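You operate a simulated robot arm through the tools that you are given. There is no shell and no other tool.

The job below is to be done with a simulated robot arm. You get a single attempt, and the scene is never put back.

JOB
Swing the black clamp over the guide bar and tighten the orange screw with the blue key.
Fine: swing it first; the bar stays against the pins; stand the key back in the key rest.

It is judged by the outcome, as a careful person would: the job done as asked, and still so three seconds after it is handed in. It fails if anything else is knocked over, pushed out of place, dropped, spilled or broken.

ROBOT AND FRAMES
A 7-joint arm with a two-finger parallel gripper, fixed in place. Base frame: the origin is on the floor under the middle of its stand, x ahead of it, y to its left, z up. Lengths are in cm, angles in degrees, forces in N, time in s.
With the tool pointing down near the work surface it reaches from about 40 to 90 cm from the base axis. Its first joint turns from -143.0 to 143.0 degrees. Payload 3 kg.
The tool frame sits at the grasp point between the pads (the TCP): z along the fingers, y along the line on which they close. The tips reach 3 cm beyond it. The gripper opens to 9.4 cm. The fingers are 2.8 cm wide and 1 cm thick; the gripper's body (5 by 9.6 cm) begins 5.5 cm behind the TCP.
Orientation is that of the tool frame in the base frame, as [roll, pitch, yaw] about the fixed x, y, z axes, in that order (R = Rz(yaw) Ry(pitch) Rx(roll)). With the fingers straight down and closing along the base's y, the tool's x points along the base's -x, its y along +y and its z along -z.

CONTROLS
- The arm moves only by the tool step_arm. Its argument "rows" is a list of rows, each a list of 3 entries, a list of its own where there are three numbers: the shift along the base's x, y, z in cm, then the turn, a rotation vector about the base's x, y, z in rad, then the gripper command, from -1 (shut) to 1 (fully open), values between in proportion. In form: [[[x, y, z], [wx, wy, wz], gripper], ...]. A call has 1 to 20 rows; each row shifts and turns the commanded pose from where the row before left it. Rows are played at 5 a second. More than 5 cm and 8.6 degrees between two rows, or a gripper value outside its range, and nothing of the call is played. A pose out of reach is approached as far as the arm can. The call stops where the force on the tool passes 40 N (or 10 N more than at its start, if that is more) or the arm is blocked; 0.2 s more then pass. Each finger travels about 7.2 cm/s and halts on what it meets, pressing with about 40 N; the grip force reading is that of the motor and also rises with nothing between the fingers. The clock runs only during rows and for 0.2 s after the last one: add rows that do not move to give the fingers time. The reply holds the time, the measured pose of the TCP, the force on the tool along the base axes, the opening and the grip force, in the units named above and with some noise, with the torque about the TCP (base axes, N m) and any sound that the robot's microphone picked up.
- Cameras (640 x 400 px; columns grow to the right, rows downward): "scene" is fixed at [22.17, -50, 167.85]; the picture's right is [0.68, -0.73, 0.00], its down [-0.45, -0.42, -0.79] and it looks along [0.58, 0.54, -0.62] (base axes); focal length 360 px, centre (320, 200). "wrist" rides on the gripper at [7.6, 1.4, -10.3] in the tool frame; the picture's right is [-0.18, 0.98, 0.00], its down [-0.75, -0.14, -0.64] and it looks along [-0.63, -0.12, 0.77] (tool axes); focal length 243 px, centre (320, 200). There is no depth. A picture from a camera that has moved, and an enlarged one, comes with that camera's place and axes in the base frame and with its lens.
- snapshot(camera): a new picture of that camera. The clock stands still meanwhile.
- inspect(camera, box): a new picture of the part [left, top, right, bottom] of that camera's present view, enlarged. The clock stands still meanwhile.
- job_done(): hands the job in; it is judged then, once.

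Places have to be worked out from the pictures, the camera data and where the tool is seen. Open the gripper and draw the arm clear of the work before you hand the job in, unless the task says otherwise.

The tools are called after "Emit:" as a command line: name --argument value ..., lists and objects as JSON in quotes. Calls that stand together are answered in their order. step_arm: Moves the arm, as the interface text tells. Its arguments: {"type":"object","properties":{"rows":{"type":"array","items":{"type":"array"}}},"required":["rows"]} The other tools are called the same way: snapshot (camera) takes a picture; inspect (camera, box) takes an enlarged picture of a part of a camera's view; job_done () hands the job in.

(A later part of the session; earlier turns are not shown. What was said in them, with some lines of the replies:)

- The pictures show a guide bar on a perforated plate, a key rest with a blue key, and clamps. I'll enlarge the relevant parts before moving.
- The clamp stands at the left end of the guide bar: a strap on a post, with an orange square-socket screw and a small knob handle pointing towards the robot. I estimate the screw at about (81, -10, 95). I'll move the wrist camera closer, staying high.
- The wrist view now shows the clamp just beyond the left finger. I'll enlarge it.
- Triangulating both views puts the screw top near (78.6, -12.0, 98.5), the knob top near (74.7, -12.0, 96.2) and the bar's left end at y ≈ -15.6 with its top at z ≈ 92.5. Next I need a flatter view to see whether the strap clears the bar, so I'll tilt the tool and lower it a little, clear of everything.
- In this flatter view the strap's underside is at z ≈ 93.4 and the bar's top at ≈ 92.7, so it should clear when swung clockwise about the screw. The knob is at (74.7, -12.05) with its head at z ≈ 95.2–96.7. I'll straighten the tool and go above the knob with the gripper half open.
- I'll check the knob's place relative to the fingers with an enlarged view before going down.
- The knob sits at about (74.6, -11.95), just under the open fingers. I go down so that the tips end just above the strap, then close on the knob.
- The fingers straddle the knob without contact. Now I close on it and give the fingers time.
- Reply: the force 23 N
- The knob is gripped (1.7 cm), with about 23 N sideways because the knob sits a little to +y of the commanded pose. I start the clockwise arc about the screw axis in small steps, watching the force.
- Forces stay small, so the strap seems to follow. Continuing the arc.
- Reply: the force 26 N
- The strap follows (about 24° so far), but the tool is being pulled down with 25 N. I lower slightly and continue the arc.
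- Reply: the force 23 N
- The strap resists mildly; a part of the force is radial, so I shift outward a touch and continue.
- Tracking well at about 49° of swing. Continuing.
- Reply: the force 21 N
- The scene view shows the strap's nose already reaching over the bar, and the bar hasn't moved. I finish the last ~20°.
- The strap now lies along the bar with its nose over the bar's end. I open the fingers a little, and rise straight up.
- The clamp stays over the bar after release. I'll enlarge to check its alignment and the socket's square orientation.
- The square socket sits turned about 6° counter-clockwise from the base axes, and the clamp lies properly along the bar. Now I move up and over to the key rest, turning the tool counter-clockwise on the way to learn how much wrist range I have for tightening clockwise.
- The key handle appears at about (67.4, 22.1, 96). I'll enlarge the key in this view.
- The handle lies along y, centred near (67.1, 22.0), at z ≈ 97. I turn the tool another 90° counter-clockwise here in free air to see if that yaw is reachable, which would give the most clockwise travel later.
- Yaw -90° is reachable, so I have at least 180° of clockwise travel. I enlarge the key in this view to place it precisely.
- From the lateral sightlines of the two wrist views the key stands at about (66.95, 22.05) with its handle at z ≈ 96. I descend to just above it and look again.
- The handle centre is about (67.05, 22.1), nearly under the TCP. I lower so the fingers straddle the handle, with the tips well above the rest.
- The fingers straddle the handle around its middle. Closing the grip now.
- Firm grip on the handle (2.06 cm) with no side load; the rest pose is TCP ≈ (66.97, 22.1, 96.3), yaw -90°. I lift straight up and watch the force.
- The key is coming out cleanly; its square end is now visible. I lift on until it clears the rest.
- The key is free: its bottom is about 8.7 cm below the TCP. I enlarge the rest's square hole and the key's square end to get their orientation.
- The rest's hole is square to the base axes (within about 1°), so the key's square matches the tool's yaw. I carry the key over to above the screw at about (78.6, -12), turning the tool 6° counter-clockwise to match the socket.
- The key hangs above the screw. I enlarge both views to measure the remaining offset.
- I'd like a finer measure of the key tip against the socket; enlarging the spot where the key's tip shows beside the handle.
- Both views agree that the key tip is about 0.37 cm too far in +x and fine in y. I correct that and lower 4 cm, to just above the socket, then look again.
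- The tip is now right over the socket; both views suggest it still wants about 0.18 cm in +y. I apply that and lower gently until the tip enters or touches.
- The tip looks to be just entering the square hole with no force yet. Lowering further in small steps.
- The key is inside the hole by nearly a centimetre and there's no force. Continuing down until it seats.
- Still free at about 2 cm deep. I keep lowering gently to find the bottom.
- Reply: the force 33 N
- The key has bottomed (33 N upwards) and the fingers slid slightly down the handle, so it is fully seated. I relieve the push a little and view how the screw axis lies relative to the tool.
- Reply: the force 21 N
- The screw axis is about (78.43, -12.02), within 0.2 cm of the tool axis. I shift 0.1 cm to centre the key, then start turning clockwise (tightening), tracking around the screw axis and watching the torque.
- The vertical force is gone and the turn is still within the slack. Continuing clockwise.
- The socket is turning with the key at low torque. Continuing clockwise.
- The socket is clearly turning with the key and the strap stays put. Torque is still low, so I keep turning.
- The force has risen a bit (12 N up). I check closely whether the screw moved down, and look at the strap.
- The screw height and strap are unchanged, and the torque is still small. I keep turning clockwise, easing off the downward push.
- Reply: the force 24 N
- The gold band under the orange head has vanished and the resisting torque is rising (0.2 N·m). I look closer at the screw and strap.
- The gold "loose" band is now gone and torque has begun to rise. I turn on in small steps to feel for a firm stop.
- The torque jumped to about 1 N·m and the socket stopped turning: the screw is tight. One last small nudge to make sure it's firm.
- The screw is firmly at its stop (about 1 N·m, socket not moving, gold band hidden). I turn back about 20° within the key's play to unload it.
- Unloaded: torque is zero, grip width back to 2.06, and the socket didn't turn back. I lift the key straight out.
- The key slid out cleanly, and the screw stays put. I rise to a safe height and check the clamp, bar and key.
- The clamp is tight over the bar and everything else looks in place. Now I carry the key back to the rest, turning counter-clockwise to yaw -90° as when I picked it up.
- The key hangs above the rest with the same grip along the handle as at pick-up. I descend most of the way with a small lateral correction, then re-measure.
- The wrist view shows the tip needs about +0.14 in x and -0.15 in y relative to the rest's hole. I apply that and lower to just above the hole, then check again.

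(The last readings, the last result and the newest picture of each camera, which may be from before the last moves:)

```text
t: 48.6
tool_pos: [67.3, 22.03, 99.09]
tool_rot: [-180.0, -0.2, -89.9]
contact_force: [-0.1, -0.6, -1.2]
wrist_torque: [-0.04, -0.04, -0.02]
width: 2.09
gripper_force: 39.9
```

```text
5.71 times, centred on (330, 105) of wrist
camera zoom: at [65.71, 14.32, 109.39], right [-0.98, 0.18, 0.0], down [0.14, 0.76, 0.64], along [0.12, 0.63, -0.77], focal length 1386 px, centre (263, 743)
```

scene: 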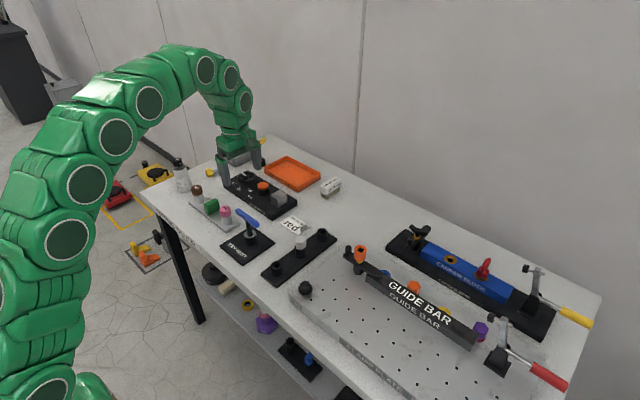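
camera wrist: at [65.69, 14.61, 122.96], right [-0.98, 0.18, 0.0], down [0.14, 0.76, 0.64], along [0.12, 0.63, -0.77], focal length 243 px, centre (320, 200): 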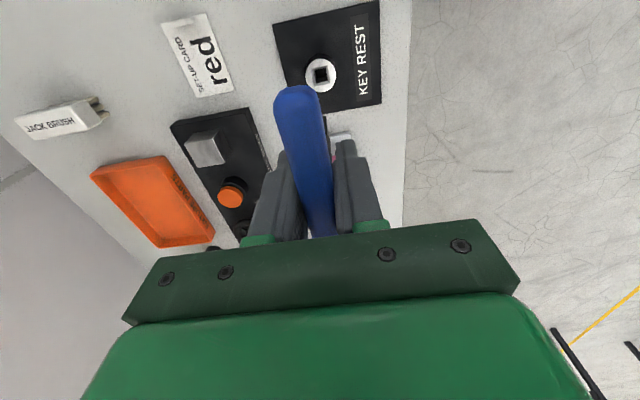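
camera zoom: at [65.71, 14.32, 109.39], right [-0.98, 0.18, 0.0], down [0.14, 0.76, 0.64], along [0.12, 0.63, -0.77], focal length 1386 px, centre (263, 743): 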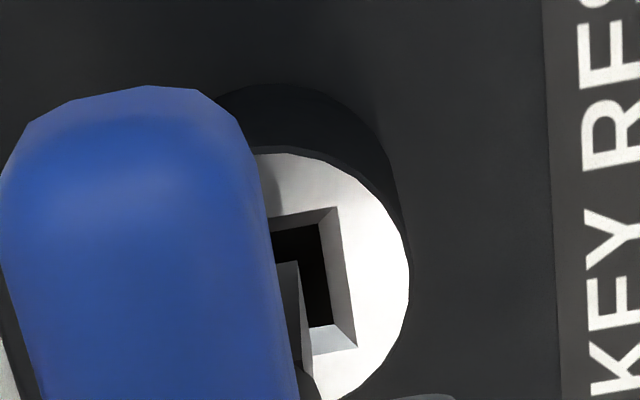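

The tip is now over the hole but about 0.15 cm too far in +x. I correct and lower a little.

Emit:
step_arm --rows '[[[-0.13, 0, -0.3], [0, 0, 0], -1], [[0, 0, -0.3], [0, 0, 0], -1], [[0, 0, 0], [0, 0, 0], -1], [[0, 0, 0], [0, 0, 0], -1]]'

Emit:
inspect --camera "scene" --box '[230, 205, 278, 250]'

Emit:
inspect --camera "wrist" --box '[290, 70, 370, 140]'

```text
t: 49.6
tool_pos: [67.1, 21.94, 98.6]
tool_rot: [-180.0, -0.2, -90.0]
contact_force: [-0.2, 0.1, -1.0]
wrist_torque: [-0.01, -0.01, 0.01]
width: 2.08
gripper_force: 40.5
```

```text
8.89 times, centred on (254, 228) of scene
camera zoom: at [22.17, -50.0, 167.85], right [0.68, -0.73, 0.0], down [-0.45, -0.42, -0.79], along [0.58, 0.54, -0.62], focal length 3198 px, centre (907, -44)
```

zoom: 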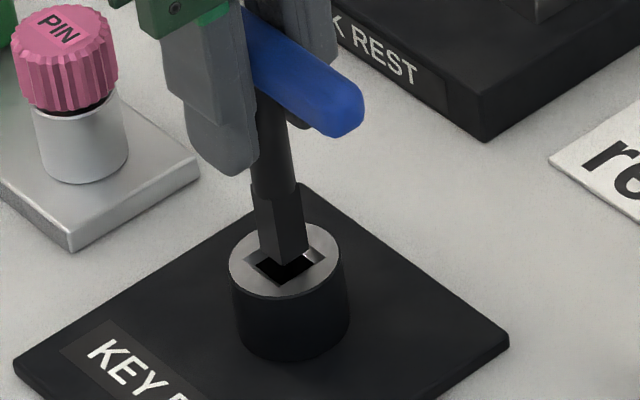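

```text
5.71 times, centred on (330, 105) of wrist
camera zoom: at [65.59, 14.41, 108.82], right [-0.98, 0.18, 0.0], down [0.14, 0.76, 0.64], along [0.12, 0.63, -0.77], focal length 1386 px, centre (263, 743)
```

zoom: 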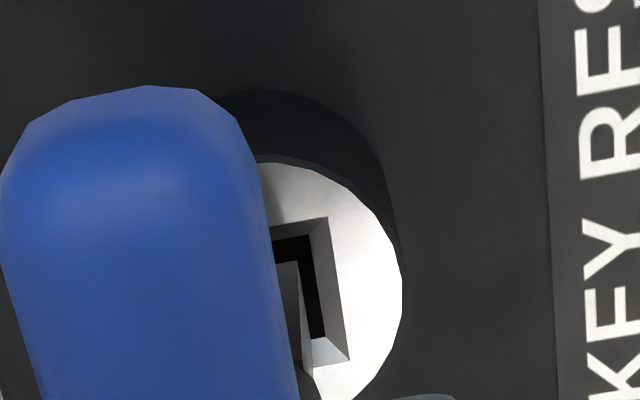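

Now the tip lines up within 0.1 cm. I lower gently into the hole.

Emit:
step_arm --rows '[[[0, -0.04, -0.3], [0, 0, 0], -1], [[0, 0, -0.3], [0, 0, 0], -1], [[0, 0, -0.3], [0, 0, 0], -1]]'

Emit:
inspect --camera "scene" --box '[230, 205, 278, 250]'

Emit:
inspect --camera "wrist" --box '[290, 70, 370, 140]'

```text
t: 50.4
tool_pos: [67.04, 21.92, 97.65]
tool_rot: [180.0, -0.1, -89.9]
contact_force: [-0.6, 12.1, 1.5]
wrist_torque: [0.94, 0.03, -0.03]
width: 2.07
gripper_force: 40.1
```

```text
8.89 times, centred on (254, 228) of scene
camera zoom: at [22.17, -50.0, 167.85], right [0.68, -0.73, 0.0], down [-0.45, -0.42, -0.79], along [0.58, 0.54, -0.62], focal length 3198 px, centre (907, -44)
```

zoom: 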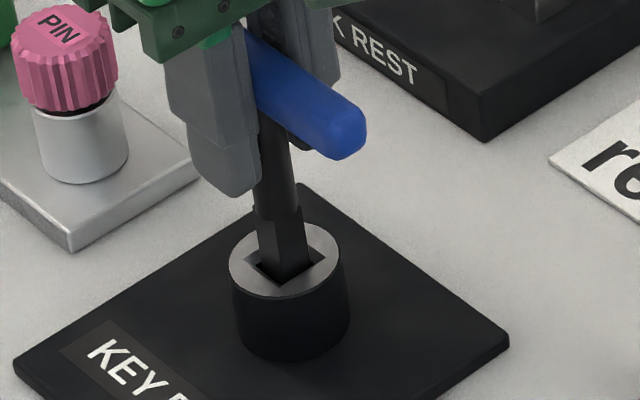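

```text
5.71 times, centred on (330, 105) of wrist
camera zoom: at [65.51, 14.34, 107.92], right [-0.98, 0.18, 0.0], down [0.14, 0.75, 0.64], along [0.12, 0.63, -0.77], focal length 1386 px, centre (263, 743)
```

zoom: 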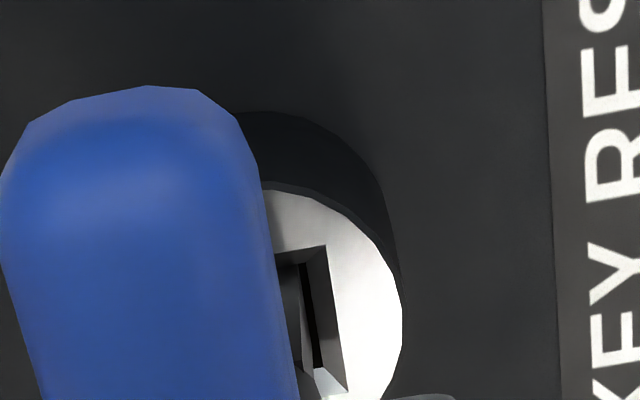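

The tip touches the hole's -y wall (12 N in +y). I shift +0.12 in y to relieve it before going down further.

Emit:
step_arm --rows '[[[0, 0.12, 0], [0, 0, 0], -1], [[0, 0, 0], [0, 0, 0], -1]]'

```text
t: 51.0
tool_pos: [66.88, 21.98, 97.66]
tool_rot: [-180.0, -0.2, -89.9]
contact_force: [0.0, 0.6, -1.3]
wrist_torque: [0.07, 0.04, -0.04]
width: 2.06
gripper_force: 40.4
```

Relieved. Now lowering further into the hole in small steps.

Emit:
step_arm --rows '[[[0, 0, -0.3], [0, 0, 0], -1], [[0, 0, -0.3], [0, 0, 0], -1]]'

Emit:
inspect --camera "scene" --box '[230, 205, 278, 250]'

```text
t: 51.6
tool_pos: [66.92, 22.1, 96.96]
tool_rot: [179.9, -0.2, -89.9]
contact_force: [-0.1, -0.3, -1.2]
wrist_torque: [-0.02, 0.0, 0.0]
width: 2.08
gripper_force: 40.1
```

```text
8.89 times, centred on (254, 228) of scene
camera zoom: at [22.17, -50.0, 167.85], right [0.68, -0.73, 0.0], down [-0.45, -0.42, -0.79], along [0.58, 0.54, -0.62], focal length 3198 px, centre (907, -44)
```

zoom: 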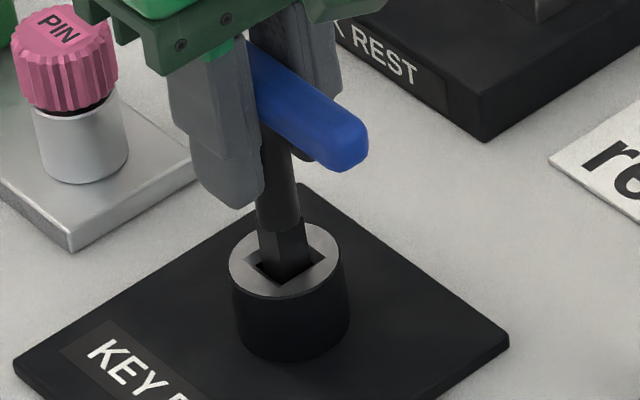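

It is going in without force. I continue down towards the expected seat at TCP z ≈ 95.5.

Emit:
step_arm --rows '[[[0, 0, -0.3], [0, 0, 0], -1], [[0, 0, -0.3], [0, 0, 0], -1], [[0, 0, -0.3], [0, 0, 0], -1]]'

Emit:
inspect --camera "scene" --box '[230, 205, 278, 250]'

```text
t: 52.4
tool_pos: [67.04, 22.11, 96.16]
tool_rot: [-179.9, -0.2, -90.0]
contact_force: [-0.5, 0.1, -1.2]
wrist_torque: [-0.02, -0.03, 0.01]
width: 2.07
gripper_force: 40.5
```

```text
8.89 times, centred on (254, 228) of scene
camera zoom: at [22.17, -50.0, 167.85], right [0.68, -0.73, 0.0], down [-0.45, -0.42, -0.79], along [0.58, 0.54, -0.62], focal length 3198 px, centre (907, -44)
```

zoom: 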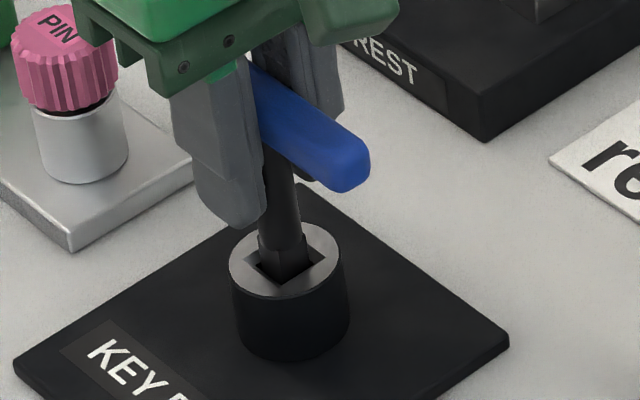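

Almost seated; a few more small steps until I feel contact.

Emit:
step_arm --rows '[[[0, 0, -0.2], [0, 0, 0], -1], [[0, 0, -0.2], [0, 0, 0], -1], [[0, 0, -0.15], [0, 0, 0], -1]]'

Emit:
inspect --camera "scene" --box '[230, 205, 278, 250]'

```text
t: 53.2
tool_pos: [67.13, 22.06, 95.59]
tool_rot: [-180.0, -0.2, -89.9]
contact_force: [0.5, -0.6, -0.4]
wrist_torque: [-0.01, 0.04, 0.02]
width: 2.09
gripper_force: 40.0
```

```text
8.89 times, centred on (254, 228) of scene
camera zoom: at [22.17, -50.0, 167.85], right [0.68, -0.73, 0.0], down [-0.45, -0.42, -0.79], along [0.58, 0.54, -0.62], focal length 3198 px, centre (907, -44)
```

zoom: 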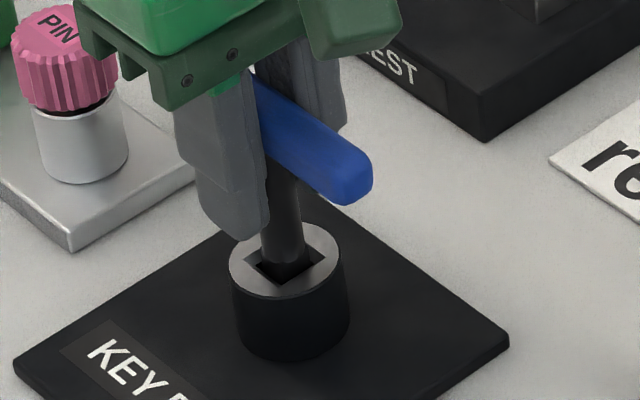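

The handle is back at its original height in the picture. One tiny step more to feel the bottom.

Emit:
step_arm --rows '[[[0, 0, -0.1], [0, 0, 0], -1], [[0, 0, 0], [0, 0, 0], -1]]'

```text
t: 53.8
tool_pos: [67.09, 22.06, 95.45]
tool_rot: [-179.9, -0.1, -89.9]
contact_force: [-1.7, -2.3, 13.9]
wrist_torque: [-0.22, 0.1, 0.0]
width: 2.07
gripper_force: 40.1
```

The key is on the bottom of the rest (14 N). I open the fingers and wait.

Emit:
step_arm --rows '[[[0, 0, 0.04], [0, 0, 0], -0.45], [[0, 0, 0], [0, 0, 0], -0.2], [[0, 0, 0], [0, 0, 0], 0], [[0, 0, 0], [0, 0, 0], 0]]'

Emit:
snapshot --camera "wrist"

Emit:
inspect --camera "scene" --box '[220, 190, 284, 250]'

```text
t: 54.8
tool_pos: [66.99, 22.02, 95.57]
tool_rot: [180.0, -0.1, -89.9]
contact_force: [-0.4, -0.7, 0.4]
wrist_torque: [0.03, -0.02, 0.06]
width: 4.71
gripper_force: 0.1
```

```text
taken
camera wrist: at [65.55, 14.37, 105.81], right [-0.98, 0.18, 0.0], down [0.14, 0.76, 0.64], along [0.12, 0.63, -0.77], focal length 243 px, centre (320, 200)
```

wrist: 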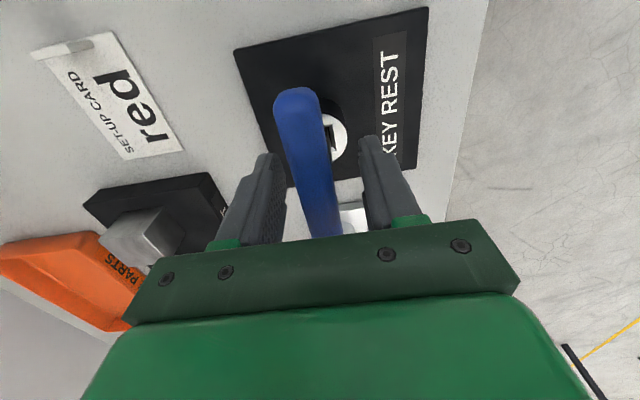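

```text
6.67 times, centred on (252, 220) of scene
camera zoom: at [22.17, -50.0, 167.85], right [0.68, -0.73, 0.0], down [-0.45, -0.42, -0.79], along [0.58, 0.54, -0.62], focal length 2398 px, centre (773, 67)
```

zoom: 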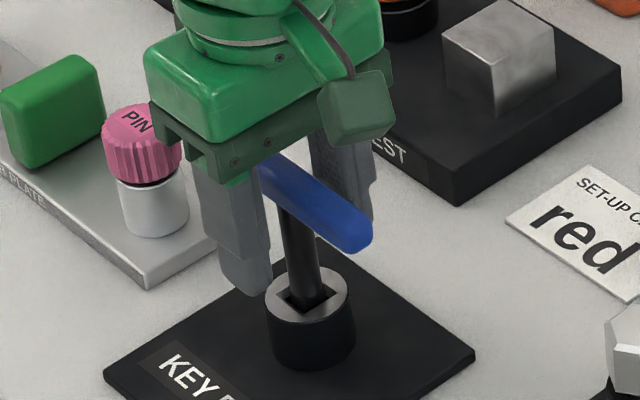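

The key stands in the rest and the fingers are clear of it. I rise straight up.

Emit:
step_arm --rows '[[[0, 0, 1], [0, 0, 0], 0], [[0, 0, 2], [0, 0, 0], 0], [[0, 0, 3], [0, 0, 0], 0], [[0, 0, 4], [0, 0, 0], 0], [[0, 0, 4], [0, 0, 0], 0.5], [[-1, 0, 4], [0, 0, 0], 1], [[-3, 0, 3], [0, 0, 0], 1], [[-3, 0, 3], [0, 0, 0], 1], [[-3, 0, 2], [0, 0, 0], 1], [[0, 0, 0], [0, 0, 0], 1]]'

Emit:
snapshot --camera "scene"

Emit:
inspect --camera "scene" --box '[280, 220, 520, 370]'

Emit:
inspect --camera "scene" --box '[200, 180, 360, 280]'

```text
t: 57.0
tool_pos: [56.92, 21.96, 121.54]
tool_rot: [180.0, -0.1, -90.0]
contact_force: [0.8, 0.2, 0.1]
wrist_torque: [0.0, 0.02, -0.03]
width: 9.4
gripper_force: 0.1
```

```text
taken
```

scene: 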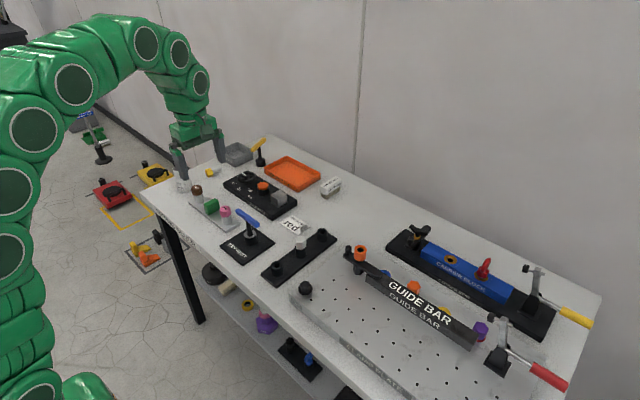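

```text
2.67 times, centred on (400, 295) of scene
camera zoom: at [22.17, -50.0, 167.85], right [0.68, -0.73, 0.0], down [-0.45, -0.42, -0.79], along [0.58, 0.54, -0.62], focal length 959 px, centre (107, -53)
```

zoom: 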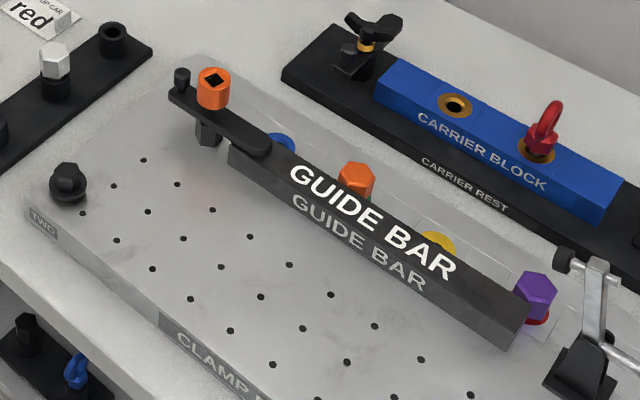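

```text
4.00 times, centred on (280, 230) of scene
camera zoom: at [22.17, -50.0, 167.85], right [0.68, -0.73, 0.0], down [-0.45, -0.42, -0.79], along [0.58, 0.54, -0.62], focal length 1439 px, centre (480, 80)
```

zoom: 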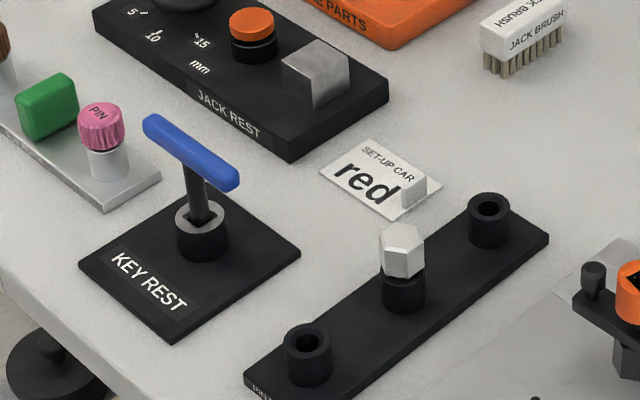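

The key stands as at the start, the bar hasn't shifted, and nothing else moved. For certainty I'll take one more low-angle look at the clamp with the wrist camera, staying clear of everything.

Emit:
step_arm --rows '[[[0.75, -2.7, -0.8], [0, 0, -0.1309], 1], [[0.75, -2.7, -0.8], [0, 0, -0.1309], 1], [[0.75, -2.7, -0.8], [0, 0, -0.1309], 1], [[0.75, -2.7, -0.8], [0, 0, -0.1309], 1], [[0.75, -2.7, -0.8], [0, 0, -0.1309], 1], [[0.75, -2.7, -0.8], [0, 0, -0.1309], 1], [[0.75, -2.7, -0.8], [0, 0, -0.1309], 1], [[0.75, -2.7, -0.8], [0, 0, -0.1309], 1], [[0.75, -2.7, -0.8], [0, 0, -0.1309], 1], [[0.75, -2.7, -0.8], [0, 0, -0.1309], 1], [[0.75, -2.7, -0.8], [0, 0, -0.1309], 1], [[0.75, -2.7, -0.8], [0, 0, -0.1309], 1], [[0, 0, 0], [0, 0, 0], 1]]'

Emit:
step_arm --rows '[[[0, -0.2, -3], [0, -0.145, 0], 1], [[0, -0.2, -3], [0, -0.145, 0], 1], [[0, -0.2, -3], [0, -0.145, 0], 1], [[0, -0.2, -3], [0, -0.145, 0], 1], [[0, 0, 0], [0, 0, 0], 1]]'

Emit:
snapshot --camera "wrist"

```text
t: 59.8
tool_pos: [66.0, -10.28, 111.82]
tool_rot: [-180.0, -0.1, -180.0]
contact_force: [0.2, 0.3, -1.5]
wrist_torque: [-0.02, 0.03, 0.01]
width: 9.39
gripper_force: 0.1
```

```text
t: 61.0
tool_pos: [66.08, -11.1, 99.93]
tool_rot: [-180.0, 33.2, -179.8]
contact_force: [0.3, -0.1, -0.4]
wrist_torque: [-0.02, 0.04, 0.01]
width: 9.42
gripper_force: 0.1
```

```text
taken
camera wrist: at [54.15, -9.76, 104.28], right [0.15, 0.98, 0.1], down [0.28, -0.14, 0.95], along [0.95, -0.12, -0.3], focal length 243 px, centre (320, 200)
```

wrist: 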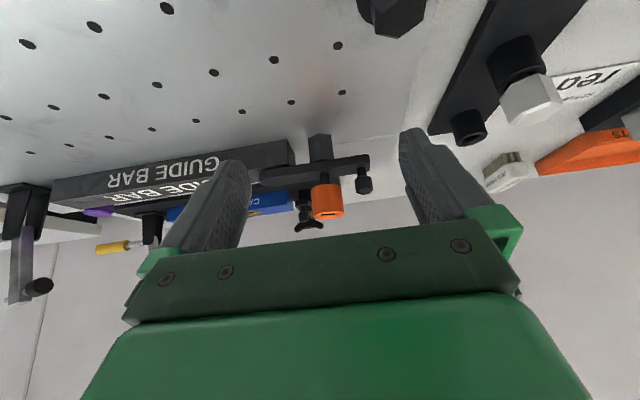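

Emit:
inspect --camera "wrist" --box '[240, 125, 380, 235]'

Emit:
inspect --camera "wrist" --box '[290, 150, 350, 200]'

```text
3.64 times, centred on (310, 180) of wrist
camera zoom: at [54.15, -9.76, 104.28], right [0.15, 0.98, 0.1], down [0.28, -0.14, 0.95], along [0.95, -0.12, -0.3], focal length 882 px, centre (356, 273)
```

zoom: 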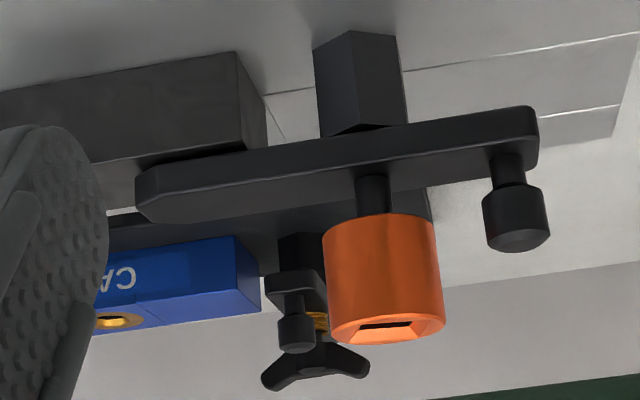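

```text
8.00 times, centred on (320, 175) of wrist
camera zoom: at [54.15, -9.76, 104.28], right [0.15, 0.98, 0.1], down [0.28, -0.14, 0.95], along [0.95, -0.12, -0.3], focal length 1941 px, centre (320, 400)
```

zoom: 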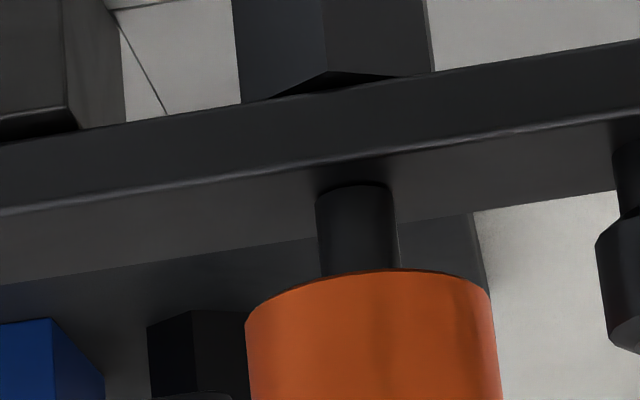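

The low view confirms it: the strap lies across the bar's end, and the orange screw shows only a dark stem, with no gold thread as the untightened clamp behind still shows. I now draw the arm back up and away.

Emit:
step_arm --rows '[[[-1, 0, 3], [0, 0.145, 0], 1], [[-1, 0.5, 3], [0, 0.145, 0], 1], [[-1, 1, 3], [0, 0.145, 0], 1], [[-1, 2, 3], [0, 0.145, 0], 1], [[-1.5, 3, 3], [0, 0, 0], 1], [[-1.5, 3.5, 3], [0, 0, 0], 1], [[-1.5, 3.5, 3], [0, 0, 0], 1], [[-1.5, 3.5, 3], [0, 0, 0], 1], [[-1.5, 3.5, 2], [0, 0, 0], 1], [[-1.5, 3.5, 1], [0, 0, 0], 1], [[0, 3, 0], [0, 0, 0], 1], [[0, 0, 0], [0, 0, 0], 1], [[0, 0, 0], [0, 0, 0], 1]]'

Emit:
snapshot --camera "scene"

Emit:
inspect --camera "scene" --box '[220, 190, 420, 310]'

```text
t: 63.8
tool_pos: [52.9, 15.67, 126.98]
tool_rot: [-180.0, -0.1, -180.0]
contact_force: [0.0, -0.9, -1.0]
wrist_torque: [0.03, 0.0, 0.0]
width: 9.41
gripper_force: 0.1
```

```text
taken
```

scene: 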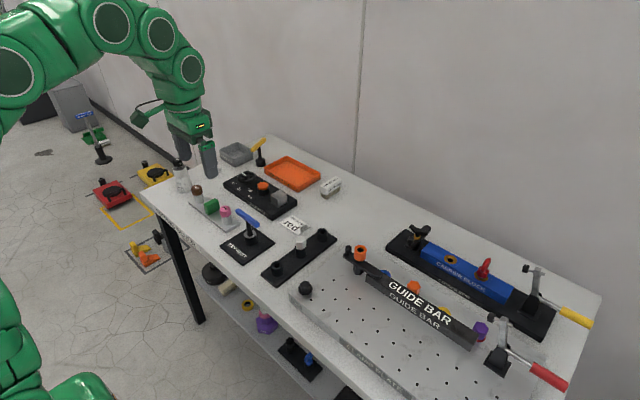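

```text
3.20 times, centred on (320, 250) of scene
camera zoom: at [22.17, -50.0, 167.85], right [0.68, -0.73, 0.0], down [-0.45, -0.42, -0.79], along [0.58, 0.54, -0.62], focal length 1151 px, centre (320, 40)
```

zoom: 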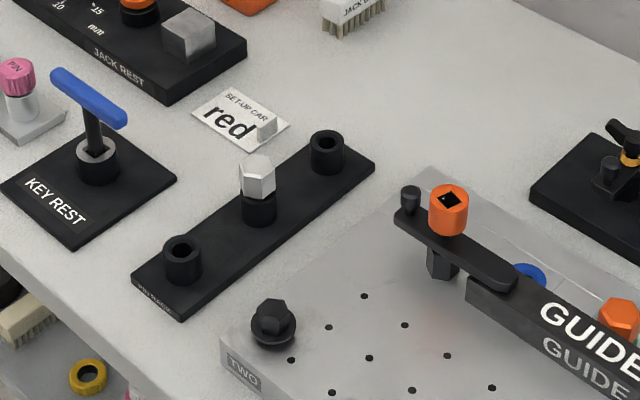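

The clamp is swung over the bar and the screw is tight. The bar hasn't moved from the pins, the key is back in its rest, and the gripper is open with the arm clear of the work. I hand the job in.

Emit:
job_done

```text
The job is handed in.
```

The black clamp is over the end of the guide bar and the orange screw is tight. I've handed the job in.

- **Swing:** I swung the clamp a quarter turn by its knob before touching the screw. It stayed over the bar after I let go.
- **Tightening:** I turned the screw clockwise with the blue key until it stopped, at about 1 N·m. The gold band under its head, which was showing before, is now hidden.
- **Bar:** In the before and after pictures the guide bar is in the same place, so it should still be against the pins.
- **Key:** The blue key is back in the key rest, standing as it was at the start.

On the way back in, the key briefly touched the side of the rest's hole at about 12 N. I eased it off, and the rest didn't move. The final pictures show nothing else knocked or shifted, and the gripper is open with the arm clear of the work.
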